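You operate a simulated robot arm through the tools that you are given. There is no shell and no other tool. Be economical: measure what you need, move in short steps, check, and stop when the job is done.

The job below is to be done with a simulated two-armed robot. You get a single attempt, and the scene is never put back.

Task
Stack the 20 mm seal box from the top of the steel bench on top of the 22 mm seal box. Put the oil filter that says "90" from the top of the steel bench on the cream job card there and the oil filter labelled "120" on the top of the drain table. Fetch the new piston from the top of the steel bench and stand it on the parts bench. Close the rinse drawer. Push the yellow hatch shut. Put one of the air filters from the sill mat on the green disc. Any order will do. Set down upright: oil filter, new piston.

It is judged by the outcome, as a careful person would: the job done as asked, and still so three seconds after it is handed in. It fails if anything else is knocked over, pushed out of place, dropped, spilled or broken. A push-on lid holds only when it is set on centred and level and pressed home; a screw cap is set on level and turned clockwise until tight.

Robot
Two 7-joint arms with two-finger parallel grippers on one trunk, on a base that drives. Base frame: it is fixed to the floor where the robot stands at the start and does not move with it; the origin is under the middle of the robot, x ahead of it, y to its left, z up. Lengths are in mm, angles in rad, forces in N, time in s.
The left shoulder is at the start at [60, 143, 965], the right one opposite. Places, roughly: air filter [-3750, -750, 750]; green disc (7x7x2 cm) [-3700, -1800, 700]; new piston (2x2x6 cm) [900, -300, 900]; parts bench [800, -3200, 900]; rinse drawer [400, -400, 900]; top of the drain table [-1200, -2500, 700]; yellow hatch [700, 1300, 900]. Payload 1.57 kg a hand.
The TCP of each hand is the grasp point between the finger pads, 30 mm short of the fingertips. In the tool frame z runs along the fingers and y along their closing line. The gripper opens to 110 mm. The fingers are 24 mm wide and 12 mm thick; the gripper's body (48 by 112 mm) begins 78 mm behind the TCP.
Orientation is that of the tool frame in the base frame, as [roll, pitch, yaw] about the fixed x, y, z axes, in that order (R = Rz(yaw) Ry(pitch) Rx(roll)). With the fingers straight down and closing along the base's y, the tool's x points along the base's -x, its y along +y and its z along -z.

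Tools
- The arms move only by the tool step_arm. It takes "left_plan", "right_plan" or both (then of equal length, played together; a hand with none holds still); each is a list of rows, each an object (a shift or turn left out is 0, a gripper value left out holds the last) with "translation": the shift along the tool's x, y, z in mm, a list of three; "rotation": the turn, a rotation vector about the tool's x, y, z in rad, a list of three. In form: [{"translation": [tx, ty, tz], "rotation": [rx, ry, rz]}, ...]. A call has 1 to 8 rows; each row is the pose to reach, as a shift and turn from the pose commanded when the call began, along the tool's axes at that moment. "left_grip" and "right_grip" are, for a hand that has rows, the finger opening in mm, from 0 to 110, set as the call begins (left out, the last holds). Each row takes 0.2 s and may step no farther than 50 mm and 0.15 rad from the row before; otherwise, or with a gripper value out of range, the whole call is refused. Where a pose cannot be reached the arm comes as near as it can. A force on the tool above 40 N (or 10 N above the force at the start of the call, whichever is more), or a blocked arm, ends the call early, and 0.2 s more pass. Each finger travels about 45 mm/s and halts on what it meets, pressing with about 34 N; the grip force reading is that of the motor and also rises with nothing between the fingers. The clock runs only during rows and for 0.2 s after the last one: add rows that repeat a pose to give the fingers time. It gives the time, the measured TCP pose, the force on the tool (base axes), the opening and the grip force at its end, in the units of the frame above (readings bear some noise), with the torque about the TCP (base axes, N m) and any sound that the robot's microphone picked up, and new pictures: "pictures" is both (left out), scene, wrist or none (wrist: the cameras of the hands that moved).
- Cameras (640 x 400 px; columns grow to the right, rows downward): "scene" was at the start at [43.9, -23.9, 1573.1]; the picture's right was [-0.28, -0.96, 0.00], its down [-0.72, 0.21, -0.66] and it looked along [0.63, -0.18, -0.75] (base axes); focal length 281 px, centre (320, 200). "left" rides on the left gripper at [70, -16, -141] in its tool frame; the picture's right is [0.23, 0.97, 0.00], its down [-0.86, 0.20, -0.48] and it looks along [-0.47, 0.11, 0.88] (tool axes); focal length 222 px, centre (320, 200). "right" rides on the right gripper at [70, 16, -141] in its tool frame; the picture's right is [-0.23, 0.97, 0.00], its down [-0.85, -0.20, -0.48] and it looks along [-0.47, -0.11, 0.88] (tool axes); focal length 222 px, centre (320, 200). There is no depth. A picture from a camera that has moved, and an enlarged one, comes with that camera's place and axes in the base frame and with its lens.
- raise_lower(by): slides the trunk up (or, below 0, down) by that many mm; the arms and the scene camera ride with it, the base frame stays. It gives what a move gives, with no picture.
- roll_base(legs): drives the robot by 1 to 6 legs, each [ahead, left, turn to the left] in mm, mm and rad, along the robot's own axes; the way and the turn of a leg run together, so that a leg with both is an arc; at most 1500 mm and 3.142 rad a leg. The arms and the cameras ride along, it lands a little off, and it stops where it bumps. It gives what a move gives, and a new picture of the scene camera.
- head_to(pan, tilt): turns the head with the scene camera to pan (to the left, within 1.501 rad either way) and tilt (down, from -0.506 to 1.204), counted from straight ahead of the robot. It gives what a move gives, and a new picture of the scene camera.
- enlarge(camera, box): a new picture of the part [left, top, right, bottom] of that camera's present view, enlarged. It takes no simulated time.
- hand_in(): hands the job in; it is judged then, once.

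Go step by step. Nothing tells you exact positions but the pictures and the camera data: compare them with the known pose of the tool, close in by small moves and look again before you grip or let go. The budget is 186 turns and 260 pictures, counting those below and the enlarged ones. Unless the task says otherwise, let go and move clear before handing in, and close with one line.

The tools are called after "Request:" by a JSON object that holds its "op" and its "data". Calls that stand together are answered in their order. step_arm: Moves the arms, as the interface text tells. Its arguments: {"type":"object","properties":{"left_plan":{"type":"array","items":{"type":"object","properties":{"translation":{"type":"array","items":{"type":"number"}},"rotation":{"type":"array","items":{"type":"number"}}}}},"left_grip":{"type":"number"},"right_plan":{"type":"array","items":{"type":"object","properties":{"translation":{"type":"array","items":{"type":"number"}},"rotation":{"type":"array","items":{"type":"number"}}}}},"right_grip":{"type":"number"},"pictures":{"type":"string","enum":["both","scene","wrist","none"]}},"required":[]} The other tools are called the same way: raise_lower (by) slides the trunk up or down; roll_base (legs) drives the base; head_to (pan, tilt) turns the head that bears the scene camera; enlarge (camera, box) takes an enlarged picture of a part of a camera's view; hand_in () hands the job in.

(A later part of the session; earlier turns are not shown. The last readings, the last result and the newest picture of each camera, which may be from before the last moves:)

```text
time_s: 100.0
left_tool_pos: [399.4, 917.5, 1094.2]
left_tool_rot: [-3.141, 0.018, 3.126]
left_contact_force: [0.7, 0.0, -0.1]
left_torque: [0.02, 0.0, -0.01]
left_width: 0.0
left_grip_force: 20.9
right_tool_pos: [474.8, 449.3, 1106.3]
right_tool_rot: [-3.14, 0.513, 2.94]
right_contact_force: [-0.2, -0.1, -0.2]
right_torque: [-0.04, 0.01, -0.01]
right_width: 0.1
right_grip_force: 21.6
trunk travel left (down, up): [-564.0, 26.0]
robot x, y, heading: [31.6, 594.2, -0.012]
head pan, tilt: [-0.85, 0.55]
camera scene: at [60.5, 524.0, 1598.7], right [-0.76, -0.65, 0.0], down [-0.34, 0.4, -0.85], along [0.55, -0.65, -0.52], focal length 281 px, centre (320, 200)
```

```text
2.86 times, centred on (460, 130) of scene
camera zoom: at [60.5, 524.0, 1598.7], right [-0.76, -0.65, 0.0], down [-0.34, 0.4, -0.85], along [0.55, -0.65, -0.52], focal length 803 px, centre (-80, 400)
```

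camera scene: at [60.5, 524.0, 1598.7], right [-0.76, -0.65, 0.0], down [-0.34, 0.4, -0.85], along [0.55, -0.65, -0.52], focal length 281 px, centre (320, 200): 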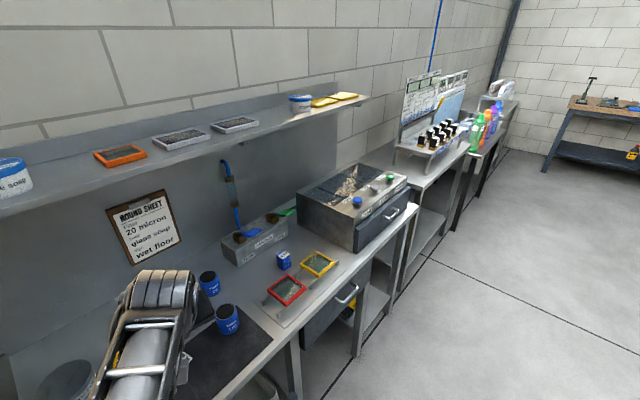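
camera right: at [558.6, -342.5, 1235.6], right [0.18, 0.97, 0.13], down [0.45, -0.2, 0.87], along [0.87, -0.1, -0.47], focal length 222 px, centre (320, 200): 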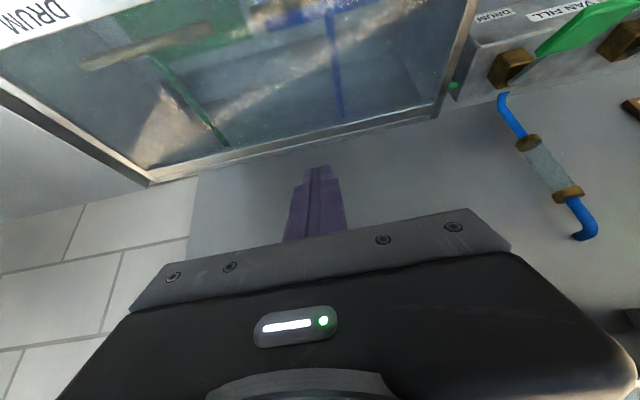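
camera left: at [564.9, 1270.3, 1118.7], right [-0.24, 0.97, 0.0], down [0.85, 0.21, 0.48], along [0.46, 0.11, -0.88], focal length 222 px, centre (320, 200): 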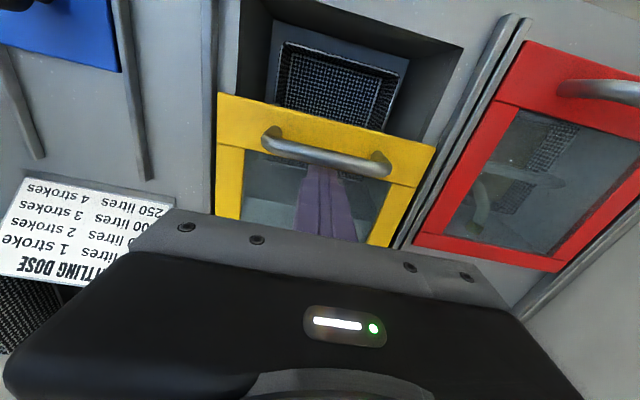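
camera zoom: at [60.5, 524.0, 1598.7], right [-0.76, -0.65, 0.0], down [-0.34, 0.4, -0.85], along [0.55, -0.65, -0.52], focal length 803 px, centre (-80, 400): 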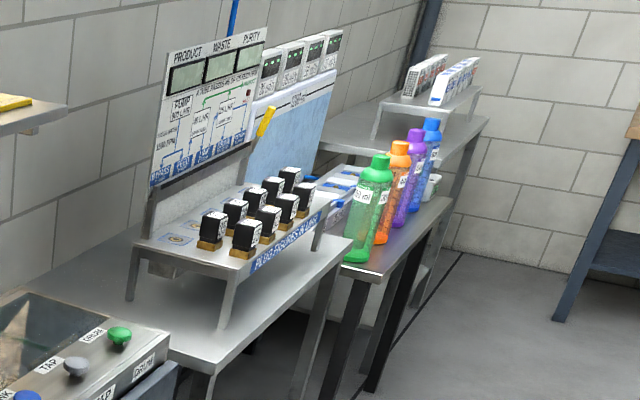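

Request:
{"op": "roll_base", "data": {"legs": [[0, 480, 0]]}}

Request:
{"op": "head_to", "data": {"pan": -1.0, "tilt": 0.45}}

Request:
{"op": "enlarge", "data": {"camera": "scene", "box": [230, 120, 420, 260]}}

```text
time_s: 102.9
left_tool_pos: [408.3, 1396.6, 1093.9]
left_tool_rot: [-3.14, 0.017, 3.122]
left_contact_force: [0.8, -1.0, 0.1]
left_torque: [-0.02, -0.01, 0.02]
left_width: 0.0
left_grip_force: 21.1
right_tool_pos: [481.9, 931.4, 1105.5]
right_tool_rot: [-3.137, 0.513, 2.937]
right_contact_force: [0.1, 0.9, 0.3]
right_torque: [0.02, 0.02, 0.03]
right_width: 0.3
right_grip_force: 21.8
trunk travel left (down, up): [-564.0, 26.0]
robot x, y, heading: [42.8, 1076.5, -0.014]
head pan, tilt: [-0.85, 0.55]
camera scene: at [68.6, 1005.9, 1598.7], right [-0.76, -0.65, 0.0], down [-0.34, 0.4, -0.85], along [0.55, -0.65, -0.52], focal length 281 px, centre (320, 200)
```

scene: 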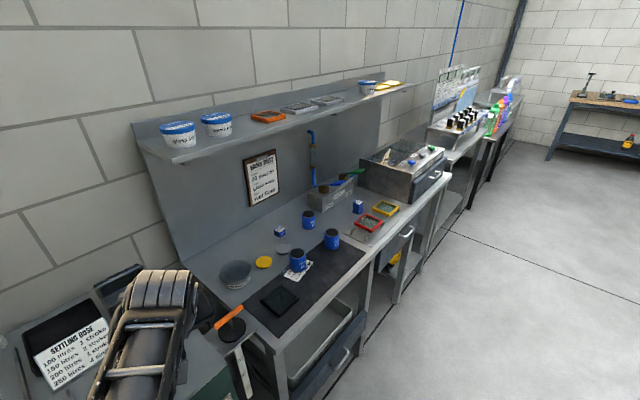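

```text
time_s: 103.6
left_tool_pos: [409.2, 1397.6, 1093.7]
left_tool_rot: [3.141, 0.017, 3.123]
left_contact_force: [0.2, 0.0, 0.4]
left_torque: [-0.04, -0.01, 0.02]
left_width: 0.0
left_grip_force: 21.6
right_tool_pos: [482.0, 929.7, 1105.3]
right_tool_rot: [-3.139, 0.513, 2.936]
right_contact_force: [-0.3, 0.4, -1.0]
right_torque: [0.0, 0.0, 0.01]
right_width: 0.1
right_grip_force: 21.2
trunk travel left (down, up): [-564.0, 26.0]
robot x, y, heading: [44.0, 1074.2, -0.022]
head pan, tilt: [-1.0, 0.45]
camera scene: at [58.8, 995.2, 1607.7], right [-0.85, -0.52, 0.0], down [-0.23, 0.37, -0.9], along [0.47, -0.77, -0.44], focal length 281 px, centre (320, 200)
```

scene: 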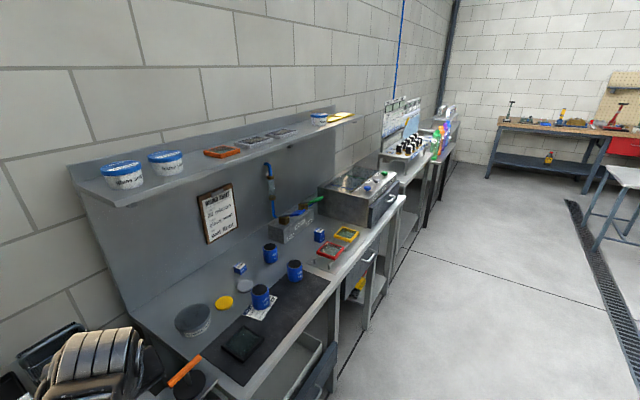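

```text
2.86 times, centred on (325, 190) of scene
camera zoom: at [58.8, 995.2, 1607.7], right [-0.85, -0.52, 0.0], down [-0.23, 0.37, -0.9], along [0.47, -0.77, -0.44], focal length 803 px, centre (306, 229)
```

zoom: 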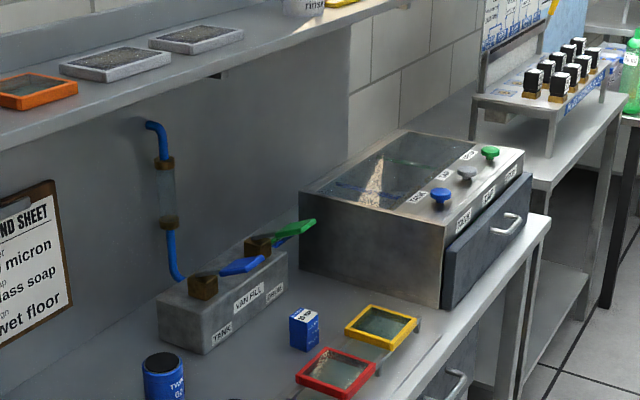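

Request:
{"op": "enlarge", "data": {"camera": "scene", "box": [290, 165, 350, 215]}}

```text
8.00 times, centred on (320, 190) of scene
camera zoom: at [58.8, 995.2, 1607.7], right [-0.85, -0.52, 0.0], down [-0.23, 0.37, -0.9], along [0.47, -0.77, -0.44], focal length 2250 px, centre (320, 280)
```

zoom: 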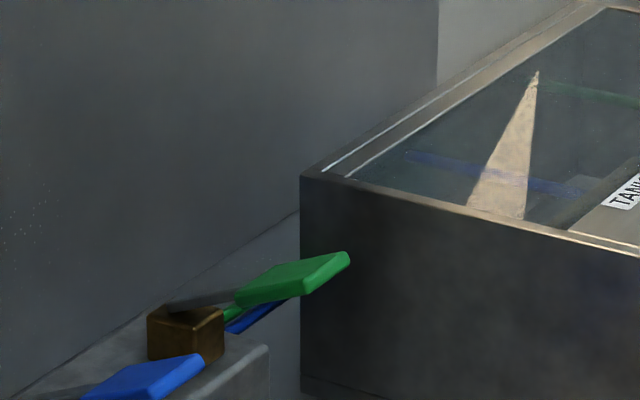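

I can't see behind the tank from here. I'll drive back in front of it and carry the right hand over the tank with a slight tilt so its camera looks down into the gap.

Request:
{"op": "roll_base", "data": {"legs": [[-20, -1320, 0.02]]}}

Request:
{"op": "head_to", "data": {"pan": -0.2, "tilt": 0.6}}

```text
time_s: 110.2
left_tool_pos: [364.7, 92.7, 1094.2]
left_tool_rot: [-3.14, 0.016, 3.131]
left_contact_force: [0.3, 0.3, 0.4]
left_torque: [0.0, 0.02, 0.0]
left_width: 0.2
left_grip_force: 21.1
right_tool_pos: [442.1, -373.5, 1105.3]
right_tool_rot: [-3.139, 0.512, 2.943]
right_contact_force: [0.1, -0.5, 0.0]
right_torque: [-0.01, 0.01, -0.01]
right_width: 0.0
right_grip_force: 20.9
trunk travel left (down, up): [-564.0, 26.0]
robot x, y, heading: [-1.1, -231.8, -0.009]
head pan, tilt: [-1.0, 0.45]
camera scene: at [18.7, -311.1, 1607.7], right [-0.85, -0.53, 0.0], down [-0.23, 0.37, -0.9], along [0.48, -0.76, -0.44], focal length 281 px, centre (320, 200)
```

scene: 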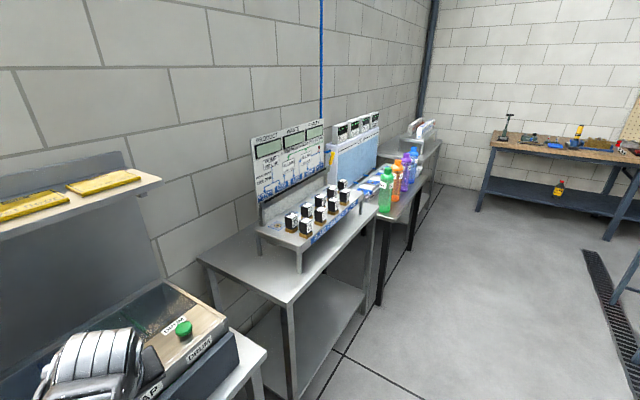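

```text
time_s: 111.3
left_tool_pos: [366.7, 92.8, 1093.8]
left_tool_rot: [-3.141, 0.015, 3.129]
left_contact_force: [-0.1, -0.9, 0.0]
left_torque: [0.02, -0.04, -0.01]
left_width: 0.0
left_grip_force: 21.3
right_tool_pos: [444.0, -374.3, 1104.0]
right_tool_rot: [-3.139, 0.513, 2.941]
right_contact_force: [0.1, -0.2, 0.1]
right_torque: [0.01, 0.01, -0.04]
right_width: 0.0
right_grip_force: 21.0
trunk travel left (down, up): [-564.0, 26.0]
robot x, y, heading: [-1.1, -230.5, -0.013]
head pan, tilt: [-0.201, 0.6]
camera scene: at [56.4, -251.6, 1594.2], right [-0.21, -0.98, 0.0], down [-0.55, 0.12, -0.83], along [0.81, -0.18, -0.56], focal length 281 px, centre (320, 200)
```

scene: 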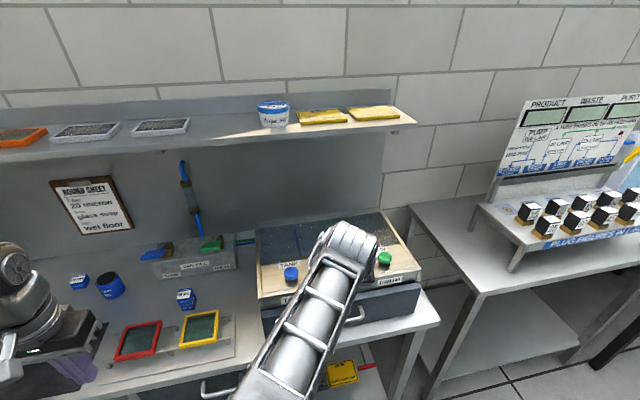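

Request:
{"op": "step_arm", "data": {"right_plan": [{"translation": [-5, 0, -10], "rotation": [-0.03, 0.07, -0.06]}, {"translation": [-10, 0, -20], "rotation": [-0.065, 0.14, -0.115]}, {"translation": [-10, 0, -20], "rotation": [-0.098, 0.213, -0.174]}, {"translation": [-10, 0, -20], "rotation": [-0.098, 0.213, -0.174]}], "pictures": "none"}}

Request:
{"op": "roll_base", "data": {"legs": [[125, -20, 0.01]]}}

```text
time_s: 112.3
left_tool_pos: [366.0, 93.3, 1093.5]
left_tool_rot: [3.141, 0.017, 3.13]
left_contact_force: [0.6, 0.3, 0.7]
left_torque: [-0.02, -0.01, -0.02]
left_width: 0.0
left_grip_force: 21.7
right_tool_pos: [441.8, -373.4, 1128.2]
right_tool_rot: [3.122, 0.301, 3.134]
right_contact_force: [0.4, 0.3, -0.1]
right_torque: [-0.02, -0.03, 0.02]
right_width: 0.0
right_grip_force: 21.7
trunk travel left (down, up): [-564.0, 26.0]
robot x, y, heading: [-2.1, -230.5, -0.013]
head pan, tilt: [-0.201, 0.6]
```

```text
time_s: 113.6
left_tool_pos: [490.8, 74.0, 1093.0]
left_tool_rot: [3.14, 0.017, 3.137]
left_contact_force: [0.8, 0.9, -1.5]
left_torque: [0.01, 0.05, 0.01]
left_width: 0.0
left_grip_force: 21.3
right_tool_pos: [572.4, -391.5, 1127.0]
right_tool_rot: [3.123, 0.301, -3.14]
right_contact_force: [1.1, -0.5, 0.5]
right_torque: [0.02, 0.07, 0.0]
right_width: 0.0
right_grip_force: 21.6
trunk travel left (down, up): [-564.0, 26.0]
robot x, y, heading: [129.4, -252.8, 0.0]
head pan, tilt: [-0.201, 0.6]
camera scene: at [186.0, -272.6, 1594.1], right [-0.2, -0.98, 0.0], down [-0.55, 0.12, -0.82], along [0.81, -0.17, -0.57], focal length 281 px, centre (320, 200)
```

scene: 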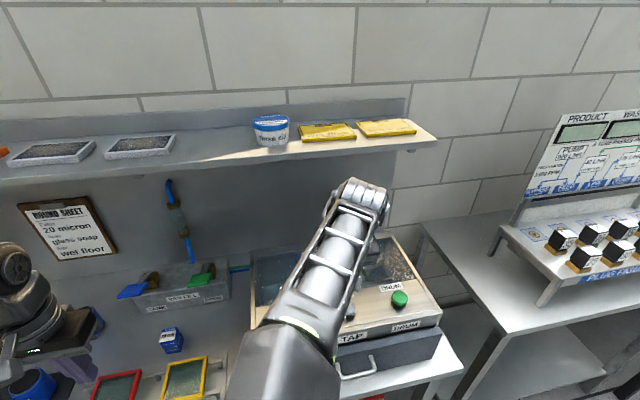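

Request:
{"op": "step_arm", "data": {"right_plan": [{"translation": [-20, 12, 28]}, {"translation": [-50, 28, 46]}, {"translation": [-85, 45, 62]}, {"translation": [-125, 62, 80]}, {"translation": [-162, 80, 100]}, {"translation": [-162, 80, 100]}]}}

```text
time_s: 115.0
left_tool_pos: [490.2, 74.6, 1094.5]
left_tool_rot: [-3.14, 0.017, 3.138]
left_contact_force: [0.2, 0.5, 0.3]
left_torque: [0.0, -0.01, -0.01]
left_width: 0.0
left_grip_force: 21.5
right_tool_pos: [755.8, -308.3, 1082.7]
right_tool_rot: [3.121, 0.301, -3.141]
right_contact_force: [-0.2, 0.3, -0.2]
right_torque: [0.03, -0.04, 0.0]
right_width: 0.0
right_grip_force: 20.8
trunk travel left (down, up): [-564.0, 26.0]
robot x, y, heading: [129.7, -252.5, -0.007]
head pan, tilt: [-0.201, 0.6]
camera scene: at [183.1, -272.3, 1594.2], right [-0.2, -0.98, 0.0], down [-0.55, 0.12, -0.83], along [0.81, -0.17, -0.56], focal length 281 px, centre (320, 200)
camera right: at [646.6, -294.1, 1197.9], right [0.21, 0.97, 0.09], down [0.68, -0.21, 0.71], along [0.71, -0.09, -0.7], focal length 222 px, centre (320, 200)
```

scene: 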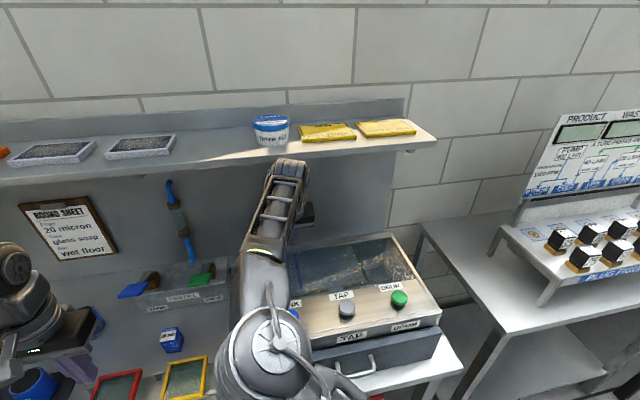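
right: 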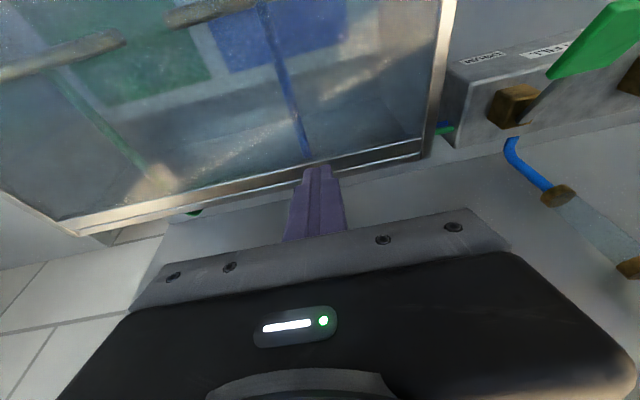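

Request:
{"op": "enlarge", "data": {"camera": "right", "box": [60, 100, 460, 260]}}

```text
1.60 times, centred on (260, 180) of right
camera zoom: at [646.6, -294.1, 1197.9], right [0.21, 0.97, 0.09], down [0.68, -0.21, 0.71], along [0.71, -0.09, -0.7], focal length 355 px, centre (416, 232)
```

zoom: 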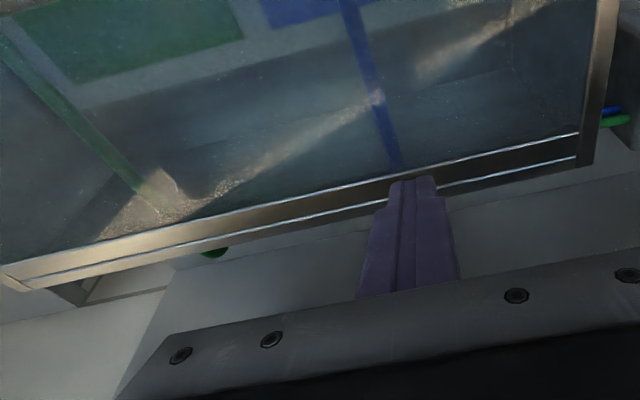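

Request:
{"op": "step_arm", "data": {"right_plan": [{"translation": [-28, 0, 12]}, {"translation": [-50, 0, 32]}, {"translation": [-54, 0, 58]}, {"translation": [-54, 0, 58]}], "pictures": "wrist"}}

Request:
{"op": "enlarge", "data": {"camera": "right", "box": [60, 60, 460, 260]}}

```text
time_s: 116.0
left_tool_pos: [491.7, 73.7, 1093.4]
left_tool_rot: [3.141, 0.017, 3.136]
left_contact_force: [0.3, 0.4, 1.0]
left_torque: [-0.03, -0.01, 0.05]
left_width: 0.2
left_grip_force: 21.3
right_tool_pos: [813.1, -304.8, 1050.3]
right_tool_rot: [3.122, 0.302, -3.14]
right_contact_force: [0.1, 0.4, -0.2]
right_torque: [-0.02, -0.02, 0.0]
right_width: 0.1
right_grip_force: 21.5
right hand out of reach, approached as far as the arm can: row 3, 4
trunk travel left (down, up): [-564.0, 26.0]
robot x, y, heading: [130.4, -253.5, -0.005]
head pan, tilt: [-0.201, 0.6]
camera right: at [703.5, -291.0, 1164.9], right [0.21, 0.97, 0.09], down [0.68, -0.21, 0.71], along [0.71, -0.09, -0.7], focal length 222 px, centre (320, 200)
```

right: 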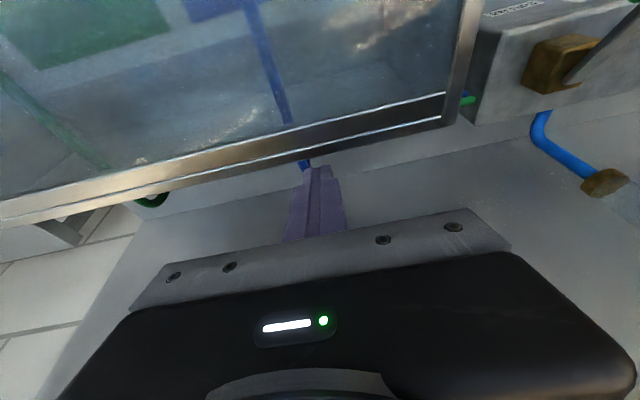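

```text
1.60 times, centred on (260, 160) of right
camera zoom: at [703.5, -291.0, 1164.9], right [0.21, 0.97, 0.09], down [0.68, -0.21, 0.71], along [0.71, -0.09, -0.7], focal length 355 px, centre (416, 264)
```

zoom: 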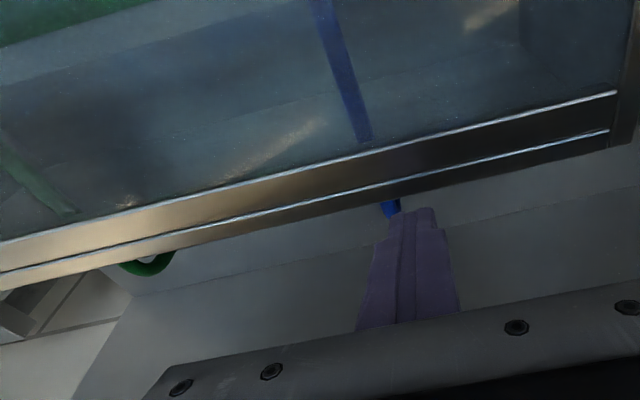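

The finger may be hiding the very spot. I'll shift the hand sideways and look again.

Request:
{"op": "step_arm", "data": {"right_plan": [{"translation": [0, -40, -5]}, {"translation": [0, -75, -5]}, {"translation": [0, -75, -5]}], "pictures": "wrist"}}

Request:
{"op": "enlarge", "data": {"camera": "right", "box": [200, 60, 560, 260]}}

```text
time_s: 116.8
left_tool_pos: [489.7, 75.0, 1093.7]
left_tool_rot: [-3.14, 0.019, 3.139]
left_contact_force: [-0.1, -0.4, -0.9]
left_torque: [0.0, 0.01, 0.01]
left_width: 0.0
left_grip_force: 21.7
right_tool_pos: [797.4, -378.1, 1052.6]
right_tool_rot: [3.123, 0.301, 3.141]
right_contact_force: [-0.4, -0.1, -0.8]
right_torque: [0.0, 0.03, -0.03]
right_width: 0.1
right_grip_force: 20.9
right hand out of reach, approached as far as the arm can: row 1, 2, 3
trunk travel left (down, up): [-564.0, 26.0]
robot x, y, heading: [125.7, -253.5, -0.007]
head pan, tilt: [-0.201, 0.6]
camera right: at [689.4, -364.9, 1168.1], right [0.21, 0.97, 0.09], down [0.68, -0.21, 0.71], along [0.71, -0.09, -0.7], focal length 222 px, centre (320, 200)
```

right: 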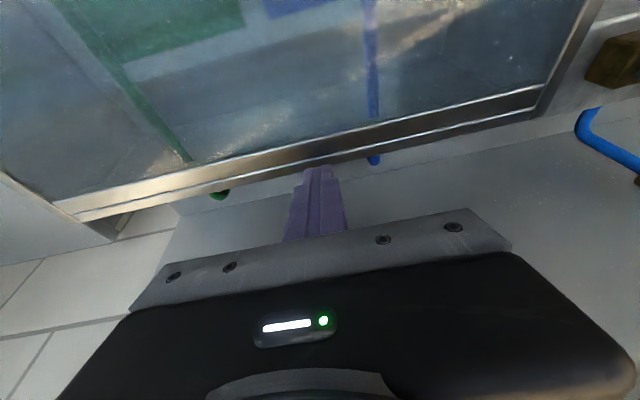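

```text
1.78 times, centred on (380, 160) of right
camera zoom: at [689.4, -364.9, 1168.1], right [0.21, 0.97, 0.09], down [0.68, -0.21, 0.71], along [0.71, -0.09, -0.7], focal length 395 px, centre (213, 271)
```

zoom: 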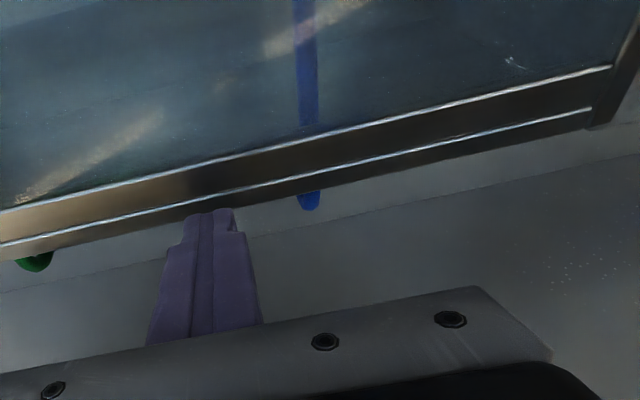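

Only hoses are visible so far. I'll retract, shift the base left, and look into the gap from the van-fill side with the right hand rolled toward the tank.

Request:
{"op": "step_arm", "data": {"right_plan": [{"translation": [36, 0, -20]}, {"translation": [72, 0, -40]}, {"translation": [108, 0, -60]}, {"translation": [144, 0, -80]}, {"translation": [179, 0, -97]}], "pictures": "none"}}

Request:
{"op": "roll_base", "data": {"legs": [[0, 290, 0]]}}

Request:
{"op": "step_arm", "data": {"right_plan": [{"translation": [-20, -10, 20], "rotation": [0.13, 0, 0]}, {"translation": [-50, -20, 40], "rotation": [0.26, 0, 0]}, {"translation": [-85, -30, 60], "rotation": [0.4, 0, 0]}, {"translation": [-120, -35, 85], "rotation": [0.53, 0, 0]}, {"translation": [-150, -35, 110], "rotation": [0.66, 0, 0]}, {"translation": [-150, -35, 110], "rotation": [0.7, 0, 0]}]}}

```text
time_s: 118.0
left_tool_pos: [489.5, 74.2, 1093.5]
left_tool_rot: [3.14, 0.017, 3.137]
left_contact_force: [-0.2, 0.1, 0.1]
left_torque: [0.01, 0.0, -0.01]
left_width: 0.0
left_grip_force: 20.8
right_tool_pos: [598.0, -380.0, 1093.5]
right_tool_rot: [3.123, 0.303, 3.142]
right_contact_force: [-0.9, 0.3, 1.1]
right_torque: [0.01, -0.02, -0.02]
right_width: 0.0
right_grip_force: 21.2
trunk travel left (down, up): [-564.0, 26.0]
robot x, y, heading: [129.3, -251.0, -0.005]
head pan, tilt: [-0.201, 0.6]
```

```text
time_s: 120.0
left_tool_pos: [493.0, 362.1, 1093.1]
left_tool_rot: [-3.139, 0.018, 3.135]
left_contact_force: [0.1, 0.4, -0.3]
left_torque: [-0.01, -0.01, 0.01]
left_width: 0.0
left_grip_force: 21.1
right_tool_pos: [601.3, -94.0, 1095.3]
right_tool_rot: [3.123, 0.303, 3.141]
right_contact_force: [0.8, -0.1, -0.4]
right_torque: [-0.01, 0.02, -0.01]
right_width: 0.1
right_grip_force: 21.7
trunk travel left (down, up): [-564.0, 26.0]
robot x, y, heading: [133.1, 35.3, -0.005]
head pan, tilt: [-0.201, 0.6]
camera scene: at [185.7, 15.7, 1594.2], right [-0.21, -0.98, 0.0], down [-0.55, 0.12, -0.83], along [0.81, -0.17, -0.56], focal length 281 px, centre (320, 200)
```

scene: 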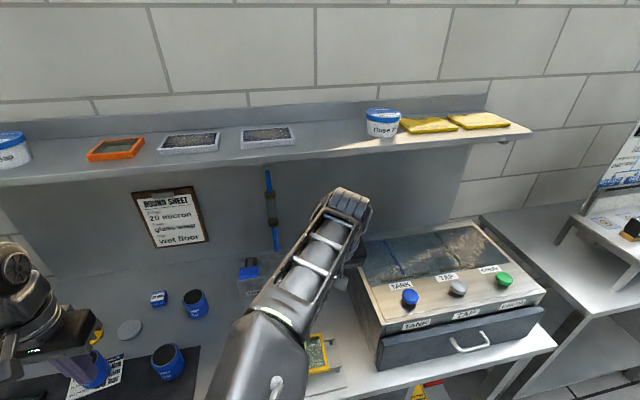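

```text
time_s: 121.3
left_tool_pos: [493.4, 361.3, 1093.8]
left_tool_rot: [-3.141, 0.018, 3.135]
left_contact_force: [-1.1, 0.4, 0.3]
left_torque: [-0.02, 0.0, 0.02]
left_width: 0.0
left_grip_force: 21.6
right_tool_pos: [751.6, -176.2, 1063.2]
right_tool_rot: [-2.479, 0.291, -3.123]
right_contact_force: [-0.2, -0.6, 1.1]
right_torque: [-0.02, 0.03, -0.01]
right_width: 0.1
right_grip_force: 21.4
right hand out of reach, approached as far as the arm can: row 5, 6
trunk travel left (down, up): [-564.0, 26.0]
robot x, y, heading: [131.2, 34.8, -0.007]
head pan, tilt: [-0.201, 0.6]
camera scene: at [185.8, 14.9, 1594.2], right [-0.21, -0.98, 0.0], down [-0.55, 0.12, -0.83], along [0.81, -0.17, -0.56], focal length 281 px, centre (320, 200)
camera right: at [654.7, -78.0, 1141.2], right [0.38, 0.78, -0.51], down [0.67, 0.15, 0.73], along [0.64, -0.61, -0.47], focal length 222 px, centre (320, 200)
```

scene: 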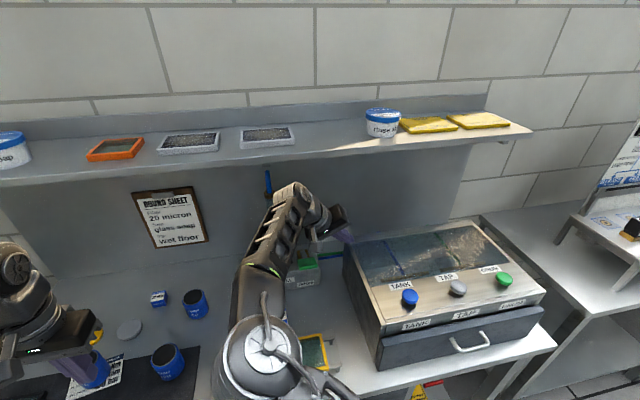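
right: 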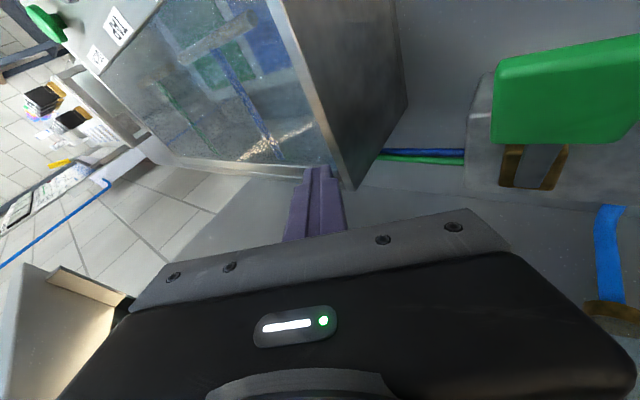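

Request:
{"op": "step_arm", "data": {"right_plan": [{"translation": [0, 5, 0], "rotation": [-0.14, 0, 0]}, {"translation": [0, 10, 0], "rotation": [-0.28, 0, 0]}, {"translation": [0, 15, 0], "rotation": [-0.42, 0, 0]}, {"translation": [0, 20, 0], "rotation": [-0.56, 0, 0]}, {"translation": [0, 25, -10], "rotation": [-0.7, 0, 0]}, {"translation": [0, 25, -10], "rotation": [-0.7, 0, 0]}], "pictures": "none"}}

Request:
{"op": "step_arm", "data": {"right_plan": [{"translation": [0, 10, 0], "rotation": [0.043, 0, 0.14]}, {"translation": [0, 20, 0], "rotation": [0.086, 0, 0.28]}, {"translation": [0, 30, 0], "rotation": [0.13, 0, 0.42]}, {"translation": [0, 35, 0], "rotation": [0.172, 0, 0.56]}, {"translation": [0, 40, 0], "rotation": [0.215, 0, 0.7]}, {"translation": [0, 40, 0], "rotation": [0.258, 0, 0.84]}, {"translation": [0, 40, 0], "rotation": [0.3, 0, 0.98]}, {"translation": [0, 40, 0], "rotation": [0.344, 0, 1.12]}]}}

```text
time_s: 122.8
left_tool_pos: [492.5, 359.8, 1093.5]
left_tool_rot: [3.141, 0.018, 3.135]
left_contact_force: [0.6, -1.1, 0.3]
left_torque: [-0.03, 0.02, 0.02]
left_width: 0.2
left_grip_force: 21.3
right_tool_pos: [755.9, -150.1, 1055.2]
right_tool_rot: [3.121, 0.301, 3.14]
right_contact_force: [-0.3, -0.7, 0.9]
right_torque: [0.05, 0.0, 0.01]
right_width: 0.1
right_grip_force: 21.5
trunk travel left (down, up): [-564.0, 26.0]
robot x, y, heading: [131.6, 31.5, -0.008]
head pan, tilt: [-0.201, 0.6]
```

```text
time_s: 124.5
left_tool_pos: [492.0, 362.6, 1093.4]
left_tool_rot: [-3.139, 0.018, 3.137]
left_contact_force: [-0.1, 0.7, -0.9]
left_torque: [-0.03, 0.01, 0.01]
left_width: 0.0
left_grip_force: 21.3
right_tool_pos: [590.9, -320.7, 1042.2]
right_tool_rot: [3.078, 0.27, 2.049]
right_contact_force: [6.0, 3.4, 10.3]
right_torque: [0.12, -0.15, -0.01]
right_width: 0.0
right_grip_force: 21.0
right hand out of reach, approached as far as the arm can: row 3, 4, 5, 6, 7, 8
trunk travel left (down, up): [-564.0, 26.0]
robot x, y, heading: [130.6, 30.5, -0.009]
head pan, tilt: [-0.201, 0.6]
camera scene: at [186.0, 16.0, 1594.5], right [-0.21, -0.98, 0.0], down [-0.55, 0.12, -0.83], along [0.81, -0.17, -0.56], focal length 281 px, centre (320, 200)
camera right: at [549.3, -224.4, 1161.1], right [0.96, 0.27, 0.12], down [0.12, -0.73, 0.68], along [0.27, -0.63, -0.73], focal length 222 px, centre (320, 200)
```

scene: 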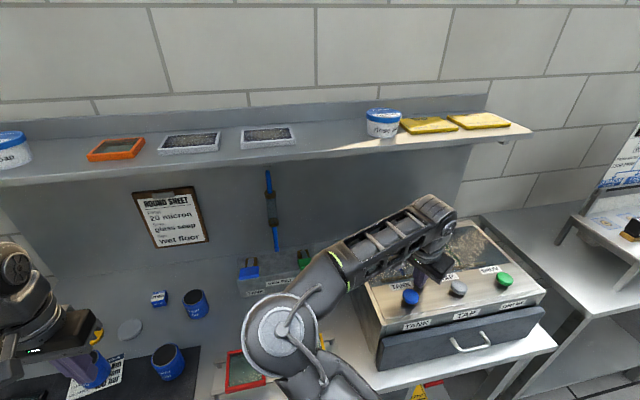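
right: 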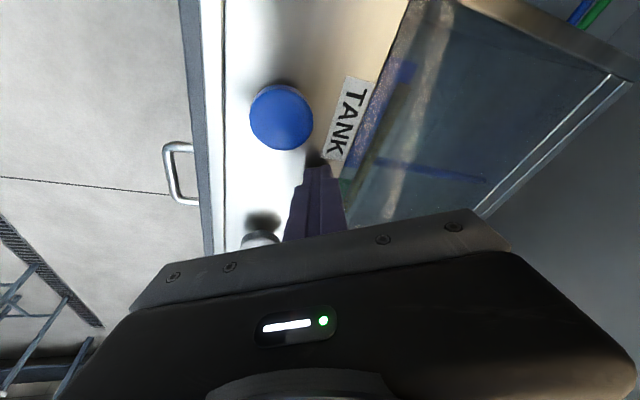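

The arm swung back to a reachable pose and a fingertip is touching the tank top. I'll lift straight up right away.

Request:
{"op": "step_arm", "data": {"right_plan": [{"translation": [-8, 2, -30]}, {"translation": [-18, 4, -66]}, {"translation": [-18, 4, -66]}]}}

Request:
{"op": "enlarge", "data": {"camera": "scene", "box": [330, 200, 570, 380]}}

```text
time_s: 125.3
left_tool_pos: [492.3, 359.9, 1094.2]
left_tool_rot: [3.141, 0.016, 3.135]
left_contact_force: [0.3, 0.2, -0.6]
left_torque: [-0.01, 0.01, 0.01]
left_width: 0.0
left_grip_force: 21.9
right_tool_pos: [575.4, -337.1, 1095.0]
right_tool_rot: [3.081, 0.268, 2.054]
right_contact_force: [-0.5, 0.2, -0.1]
right_torque: [-0.01, -0.01, 0.03]
right_width: 0.2
right_grip_force: 21.2
right hand out of reach, approached as far as the arm can: row 1, 2, 3
trunk travel left (down, up): [-564.0, 26.0]
robot x, y, heading: [131.3, 32.1, -0.004]
head pan, tilt: [-0.201, 0.6]
camera scene: at [185.9, 14.7, 1594.2], right [-0.21, -0.98, 0.0], down [-0.55, 0.12, -0.82], along [0.81, -0.17, -0.57], focal length 281 px, centre (320, 200)
camera right: at [533.4, -239.8, 1214.6], right [0.96, 0.27, 0.12], down [0.12, -0.73, 0.68], along [0.27, -0.63, -0.73], focal length 222 px, centre (320, 200)
```

scene: 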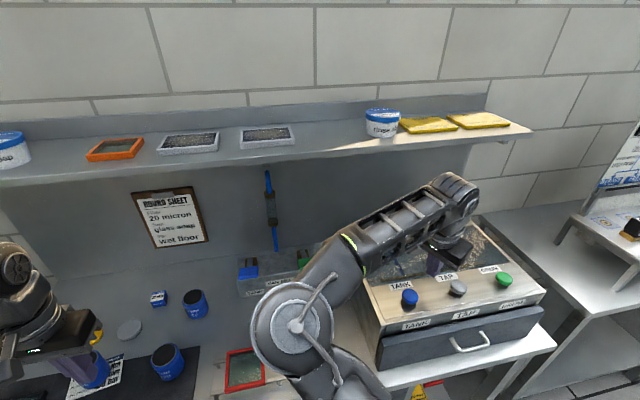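
right: 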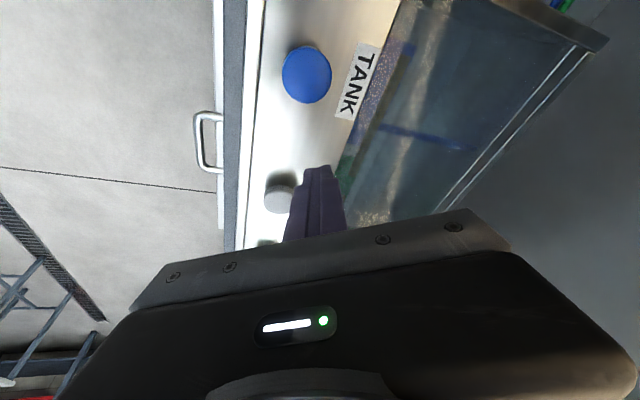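

```text
2.22 times, centred on (450, 290) of scene
camera zoom: at [185.9, 14.7, 1594.2], right [-0.21, -0.98, 0.0], down [-0.55, 0.12, -0.82], along [0.81, -0.17, -0.57], focal length 625 px, centre (31, 0)
```

zoom: 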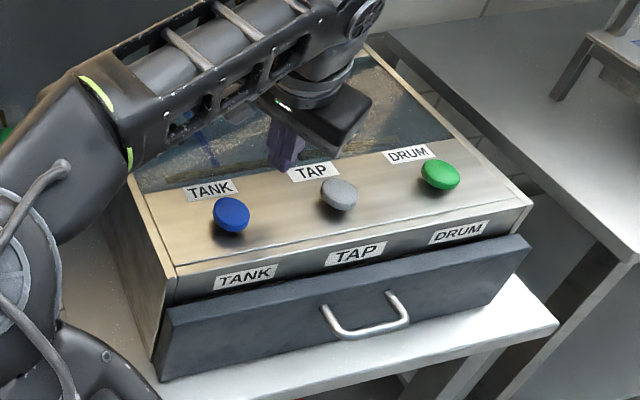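

Drawer and knobs look untouched. I'll instead use the left hand, rolled toward the tank, to look into the gap from the van-fill side.

Request:
{"op": "roll_base", "data": {"legs": [[5, -135, 0]]}}

Request:
{"op": "step_arm", "data": {"left_plan": [{"translation": [-20, -40, 0], "rotation": [0.1, 0, 0]}, {"translation": [-45, -80, 0], "rotation": [0.2, 0, 0]}, {"translation": [-75, -115, 0], "rotation": [0.3, 0, 0]}, {"translation": [-110, -150, 0], "rotation": [0.4, 0, 0]}, {"translation": [-145, -180, 5], "rotation": [0.5, 0, 0]}, {"translation": [-180, -205, 15], "rotation": [0.6, 0, 0]}, {"translation": [-215, -230, 30], "rotation": [0.7, 0, 0]}]}}

```text
time_s: 126.7
left_tool_pos: [495.4, 226.7, 1094.9]
left_tool_rot: [3.141, 0.02, 3.136]
left_contact_force: [-0.3, -1.3, 0.0]
left_torque: [0.05, 0.01, 0.01]
left_width: 0.1
left_grip_force: 21.1
right_tool_pos: [580.9, -469.7, 1094.8]
right_tool_rot: [3.078, 0.269, 2.055]
right_contact_force: [0.0, -0.9, -0.4]
right_torque: [0.03, 0.02, 0.03]
right_width: 0.0
right_grip_force: 21.0
trunk travel left (down, up): [-564.0, 26.0]
robot x, y, heading: [132.0, -96.7, -0.004]
head pan, tilt: [-0.201, 0.6]
camera scene: at [190.0, -120.2, 1594.2], right [-0.21, -0.98, 0.0], down [-0.55, 0.12, -0.82], along [0.81, -0.17, -0.57], focal length 281 px, centre (320, 200)
```

scene: 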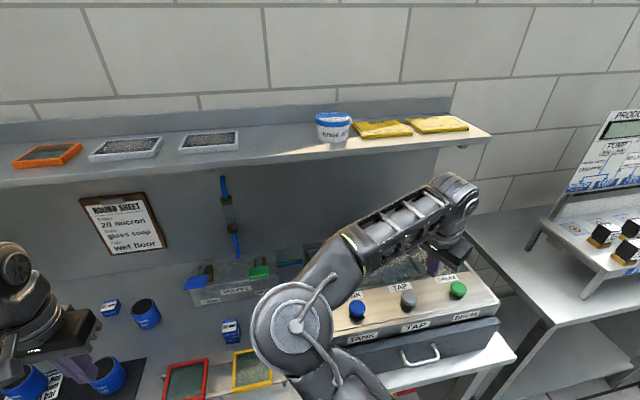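

```text
time_s: 128.2
left_tool_pos: [712.0, -3.7, 1067.7]
left_tool_rot: [-2.441, 0.015, 3.136]
left_contact_force: [0.3, 0.3, -0.3]
left_torque: [-0.02, 0.03, 0.01]
left_width: 0.0
left_grip_force: 21.5
right_tool_pos: [581.2, -468.4, 1095.5]
right_tool_rot: [3.08, 0.269, 2.056]
right_contact_force: [0.1, 0.8, -0.7]
right_torque: [0.03, -0.01, 0.02]
right_width: 0.1
right_grip_force: 20.6
trunk travel left (down, up): [-564.0, 26.0]
robot x, y, heading: [132.7, -101.4, -0.005]
head pan, tilt: [-0.201, 0.6]
camera scene: at [191.5, -118.3, 1594.1], right [-0.2, -0.98, 0.0], down [-0.55, 0.12, -0.82], along [0.81, -0.17, -0.57], focal length 281 px, centre (320, 200)
camera left: at [637.8, 75.5, 1184.2], right [-0.21, 0.74, -0.63], down [0.85, 0.46, 0.25], along [0.48, -0.49, -0.73], focal length 222 px, centre (320, 200)
```

scene: 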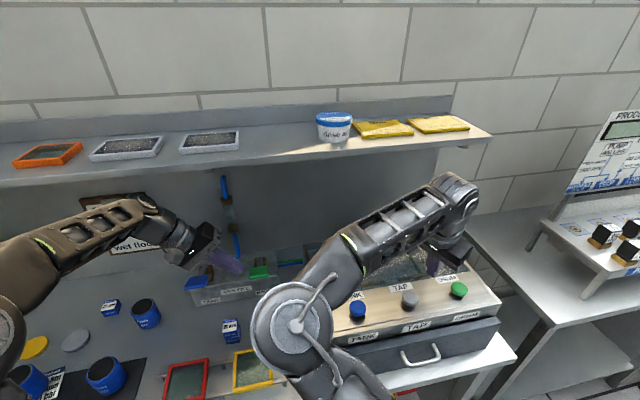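
left: 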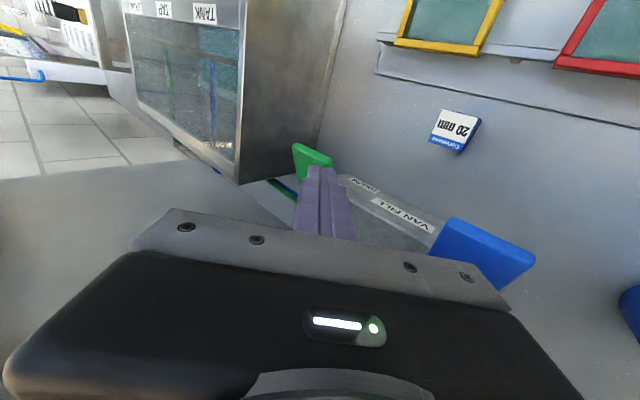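

Request:
{"op": "step_arm", "data": {"left_plan": [{"translation": [-25, -16, 20]}, {"translation": [-50, -32, 40]}, {"translation": [-75, -48, 60]}, {"translation": [-95, -63, 80]}, {"translation": [-95, -63, 80]}], "pictures": "wrist"}}

```text
time_s: 129.4
left_tool_pos: [805.0, -103.9, 1048.2]
left_tool_rot: [-2.441, 0.017, 3.137]
left_contact_force: [-0.8, 0.0, -0.2]
left_torque: [-0.04, 0.0, -0.03]
left_width: 0.1
left_grip_force: 21.7
right_tool_pos: [580.1, -469.0, 1096.5]
right_tool_rot: [3.079, 0.269, 2.055]
right_contact_force: [-1.2, 0.3, -0.3]
right_torque: [-0.03, 0.02, 0.02]
right_width: 0.0
right_grip_force: 21.0
trunk travel left (down, up): [-564.0, 26.0]
robot x, y, heading: [136.2, -99.1, -0.009]
head pan, tilt: [-0.201, 0.6]
camera left: at [731.5, -25.0, 1165.3], right [-0.21, 0.75, -0.63], down [0.85, 0.46, 0.25], along [0.48, -0.49, -0.73], focal length 222 px, centre (320, 200)
```

left: 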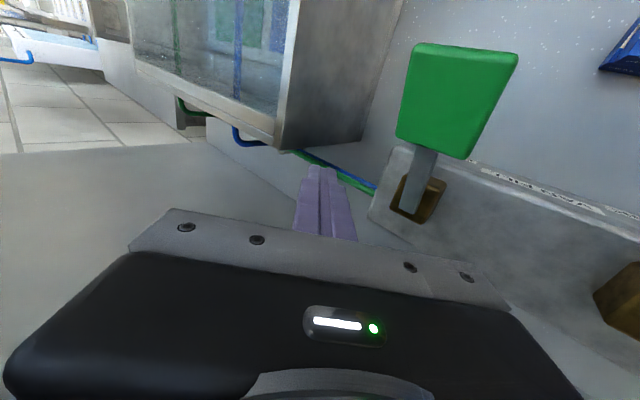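

Request:
{"op": "enlarge", "data": {"camera": "left", "box": [80, 40, 400, 240]}}

```text
2.00 times, centred on (240, 140) of left
camera zoom: at [731.5, -25.0, 1165.3], right [-0.21, 0.75, -0.63], down [0.85, 0.46, 0.25], along [0.48, -0.49, -0.73], focal length 444 px, centre (480, 320)
```

zoom: 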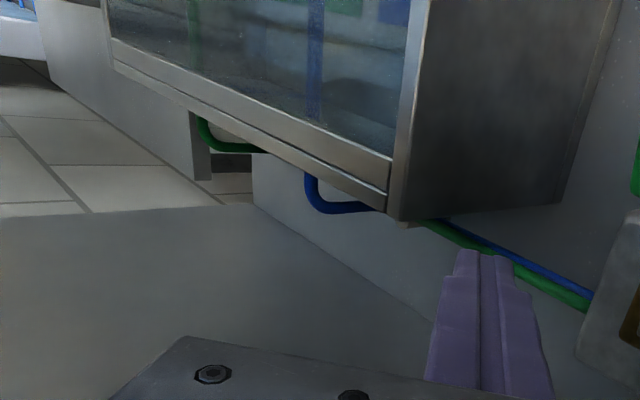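

The gap near the tank's back is still partly hidden. I'll edge the base 40 mm forward so the left camera sees behind the tank fully.

Request:
{"op": "roll_base", "data": {"legs": [[40, 0, 0]]}}

Request:
{"op": "step_arm", "data": {"left_plan": [{"translation": [-15, 0, 0]}, {"translation": [-25, 0, 0]}], "pictures": "wrist"}}

Request:
{"op": "enlarge", "data": {"camera": "left", "box": [80, 40, 400, 240]}}

```text
time_s: 130.3
left_tool_pos: [847.5, -104.0, 1047.7]
left_tool_rot: [-2.441, 0.016, 3.136]
left_contact_force: [0.8, -0.4, -1.6]
left_torque: [-0.01, 0.04, -0.05]
left_width: 0.0
left_grip_force: 21.4
right_tool_pos: [622.0, -468.7, 1094.8]
right_tool_rot: [3.082, 0.268, 2.055]
right_contact_force: [1.0, 0.3, -0.7]
right_torque: [0.05, 0.01, -0.02]
right_width: 0.3
right_grip_force: 21.5
trunk travel left (down, up): [-564.0, 26.0]
robot x, y, heading: [173.8, -97.7, -0.011]
head pan, tilt: [-0.201, 0.6]
camera scene: at [232.4, -118.6, 1594.0], right [-0.21, -0.98, 0.0], down [-0.55, 0.12, -0.82], along [0.81, -0.17, -0.57], focal length 281 px, centre (320, 200)
```

scene: 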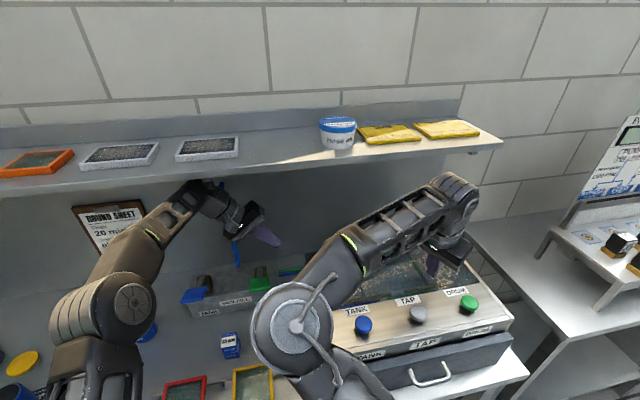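

```text
time_s: 130.9
left_tool_pos: [866.8, -104.3, 1047.9]
left_tool_rot: [-2.44, 0.02, 3.138]
left_contact_force: [-1.0, 0.3, -0.3]
left_torque: [0.02, -0.01, -0.01]
left_width: 0.0
left_grip_force: 21.4
right_tool_pos: [620.3, -470.0, 1095.7]
right_tool_rot: [3.077, 0.269, 2.054]
right_contact_force: [0.2, 0.9, 0.6]
right_torque: [-0.05, 0.02, 0.02]
right_width: 0.0
right_grip_force: 21.6
trunk travel left (down, up): [-564.0, 26.0]
robot x, y, heading: [174.6, -102.2, -0.007]
head pan, tilt: [-0.201, 0.6]
camera left: at [792.7, -26.2, 1164.1], right [-0.21, 0.75, -0.63], down [0.85, 0.46, 0.25], along [0.48, -0.48, -0.73], focal length 222 px, centre (320, 200)
```

left: 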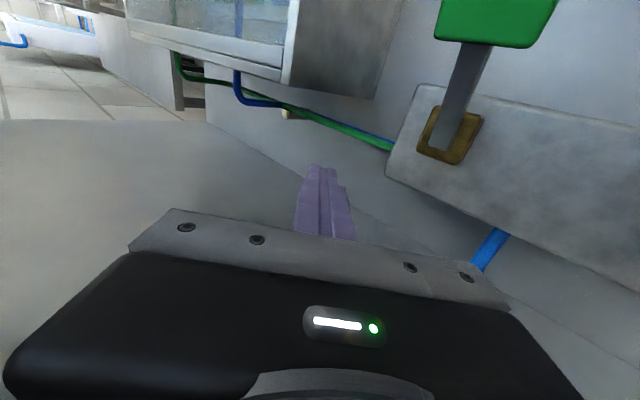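

```text
2.00 times, centred on (240, 140) of left
camera zoom: at [792.7, -26.2, 1164.1], right [-0.21, 0.75, -0.63], down [0.85, 0.46, 0.25], along [0.48, -0.48, -0.73], focal length 444 px, centre (480, 320)
```

zoom: 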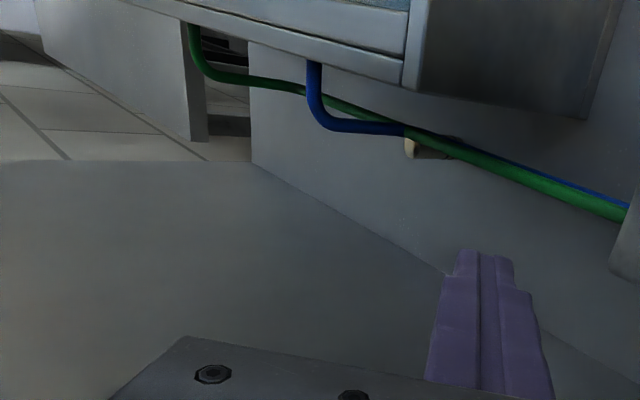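

A cream-coloured object shows behind the tank near the hoses. That could be the (ceramic) piston, so I'll zoom in.

Request:
{"op": "enlarge", "data": {"camera": "left", "box": [225, 80, 345, 155]}}

```text
5.33 times, centred on (285, 118) of left
camera zoom: at [792.7, -26.2, 1164.1], right [-0.21, 0.75, -0.63], down [0.85, 0.46, 0.25], along [0.48, -0.48, -0.73], focal length 1185 px, centre (507, 640)
```

zoom: 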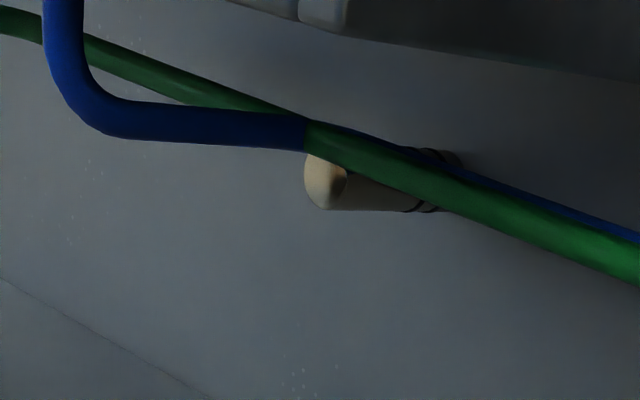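

Yes: it's a cream ceramic piston standing behind the tank at about (859, -306), with hoses running just above it. I'll retract the left hand and turn the right hand back straight.

Request:
{"op": "step_arm", "data": {"left_plan": [{"translation": [40, 0, -10]}, {"translation": [80, 15, -30], "rotation": [-0.1, 0, 0]}, {"translation": [120, 35, -50], "rotation": [-0.2, 0, 0]}, {"translation": [160, 60, -65], "rotation": [-0.3, 0, 0]}, {"translation": [200, 85, -75], "rotation": [-0.4, 0, 0]}, {"translation": [240, 110, -80], "rotation": [-0.5, 0, 0]}, {"translation": [280, 135, -80], "rotation": [-0.6, 0, 0]}, {"translation": [310, 160, -80], "rotation": [-0.7, 0, 0]}], "right_plan": [{"translation": [-3, 0, -8], "rotation": [-0.036, 0.008, -0.13]}, {"translation": [-3, 0, -8], "rotation": [-0.073, 0.016, -0.26]}, {"translation": [-3, 0, -8], "rotation": [-0.109, 0.025, -0.392]}, {"translation": [-3, 0, -8], "rotation": [-0.145, 0.033, -0.523]}, {"translation": [-3, 0, -8], "rotation": [-0.18, 0.041, -0.65]}, {"translation": [-3, 0, -8], "rotation": [-0.217, 0.05, -0.784]}, {"translation": [-3, 0, -8], "rotation": [-0.253, 0.058, -0.915]}, {"translation": [-3, 0, -8], "rotation": [-0.29, 0.066, -1.046]}], "right_grip": 60, "pictures": "scene"}}

```text
time_s: 132.7
left_tool_pos: [560.8, 71.1, 1002.7]
left_tool_rot: [3.141, 0.016, 3.136]
left_contact_force: [0.1, -0.3, -0.1]
left_torque: [0.02, -0.02, 0.01]
left_width: 0.0
left_grip_force: 20.6
right_tool_pos: [620.0, -469.4, 1103.5]
right_tool_rot: [3.079, 0.27, -3.138]
right_contact_force: [-0.1, 0.5, 0.5]
right_torque: [0.01, 0.04, -0.01]
right_width: 60.3
right_grip_force: 0.0
trunk travel left (down, up): [-564.0, 26.0]
robot x, y, heading: [174.4, -100.3, -0.003]
head pan, tilt: [-0.201, 0.6]
camera scene: at [229.2, -118.8, 1594.2], right [-0.21, -0.98, 0.0], down [-0.55, 0.12, -0.83], along [0.81, -0.17, -0.56], focal length 281 px, centre (320, 200)
```

scene: 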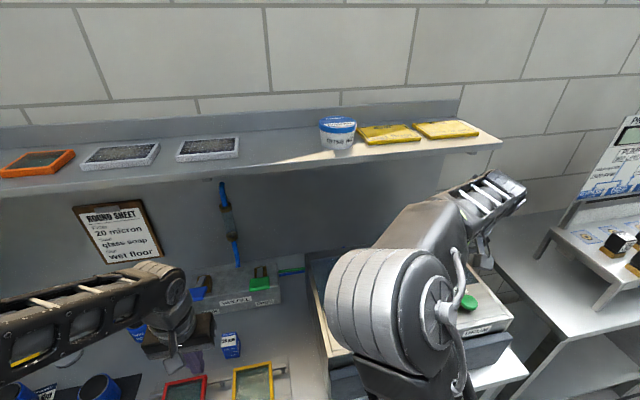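

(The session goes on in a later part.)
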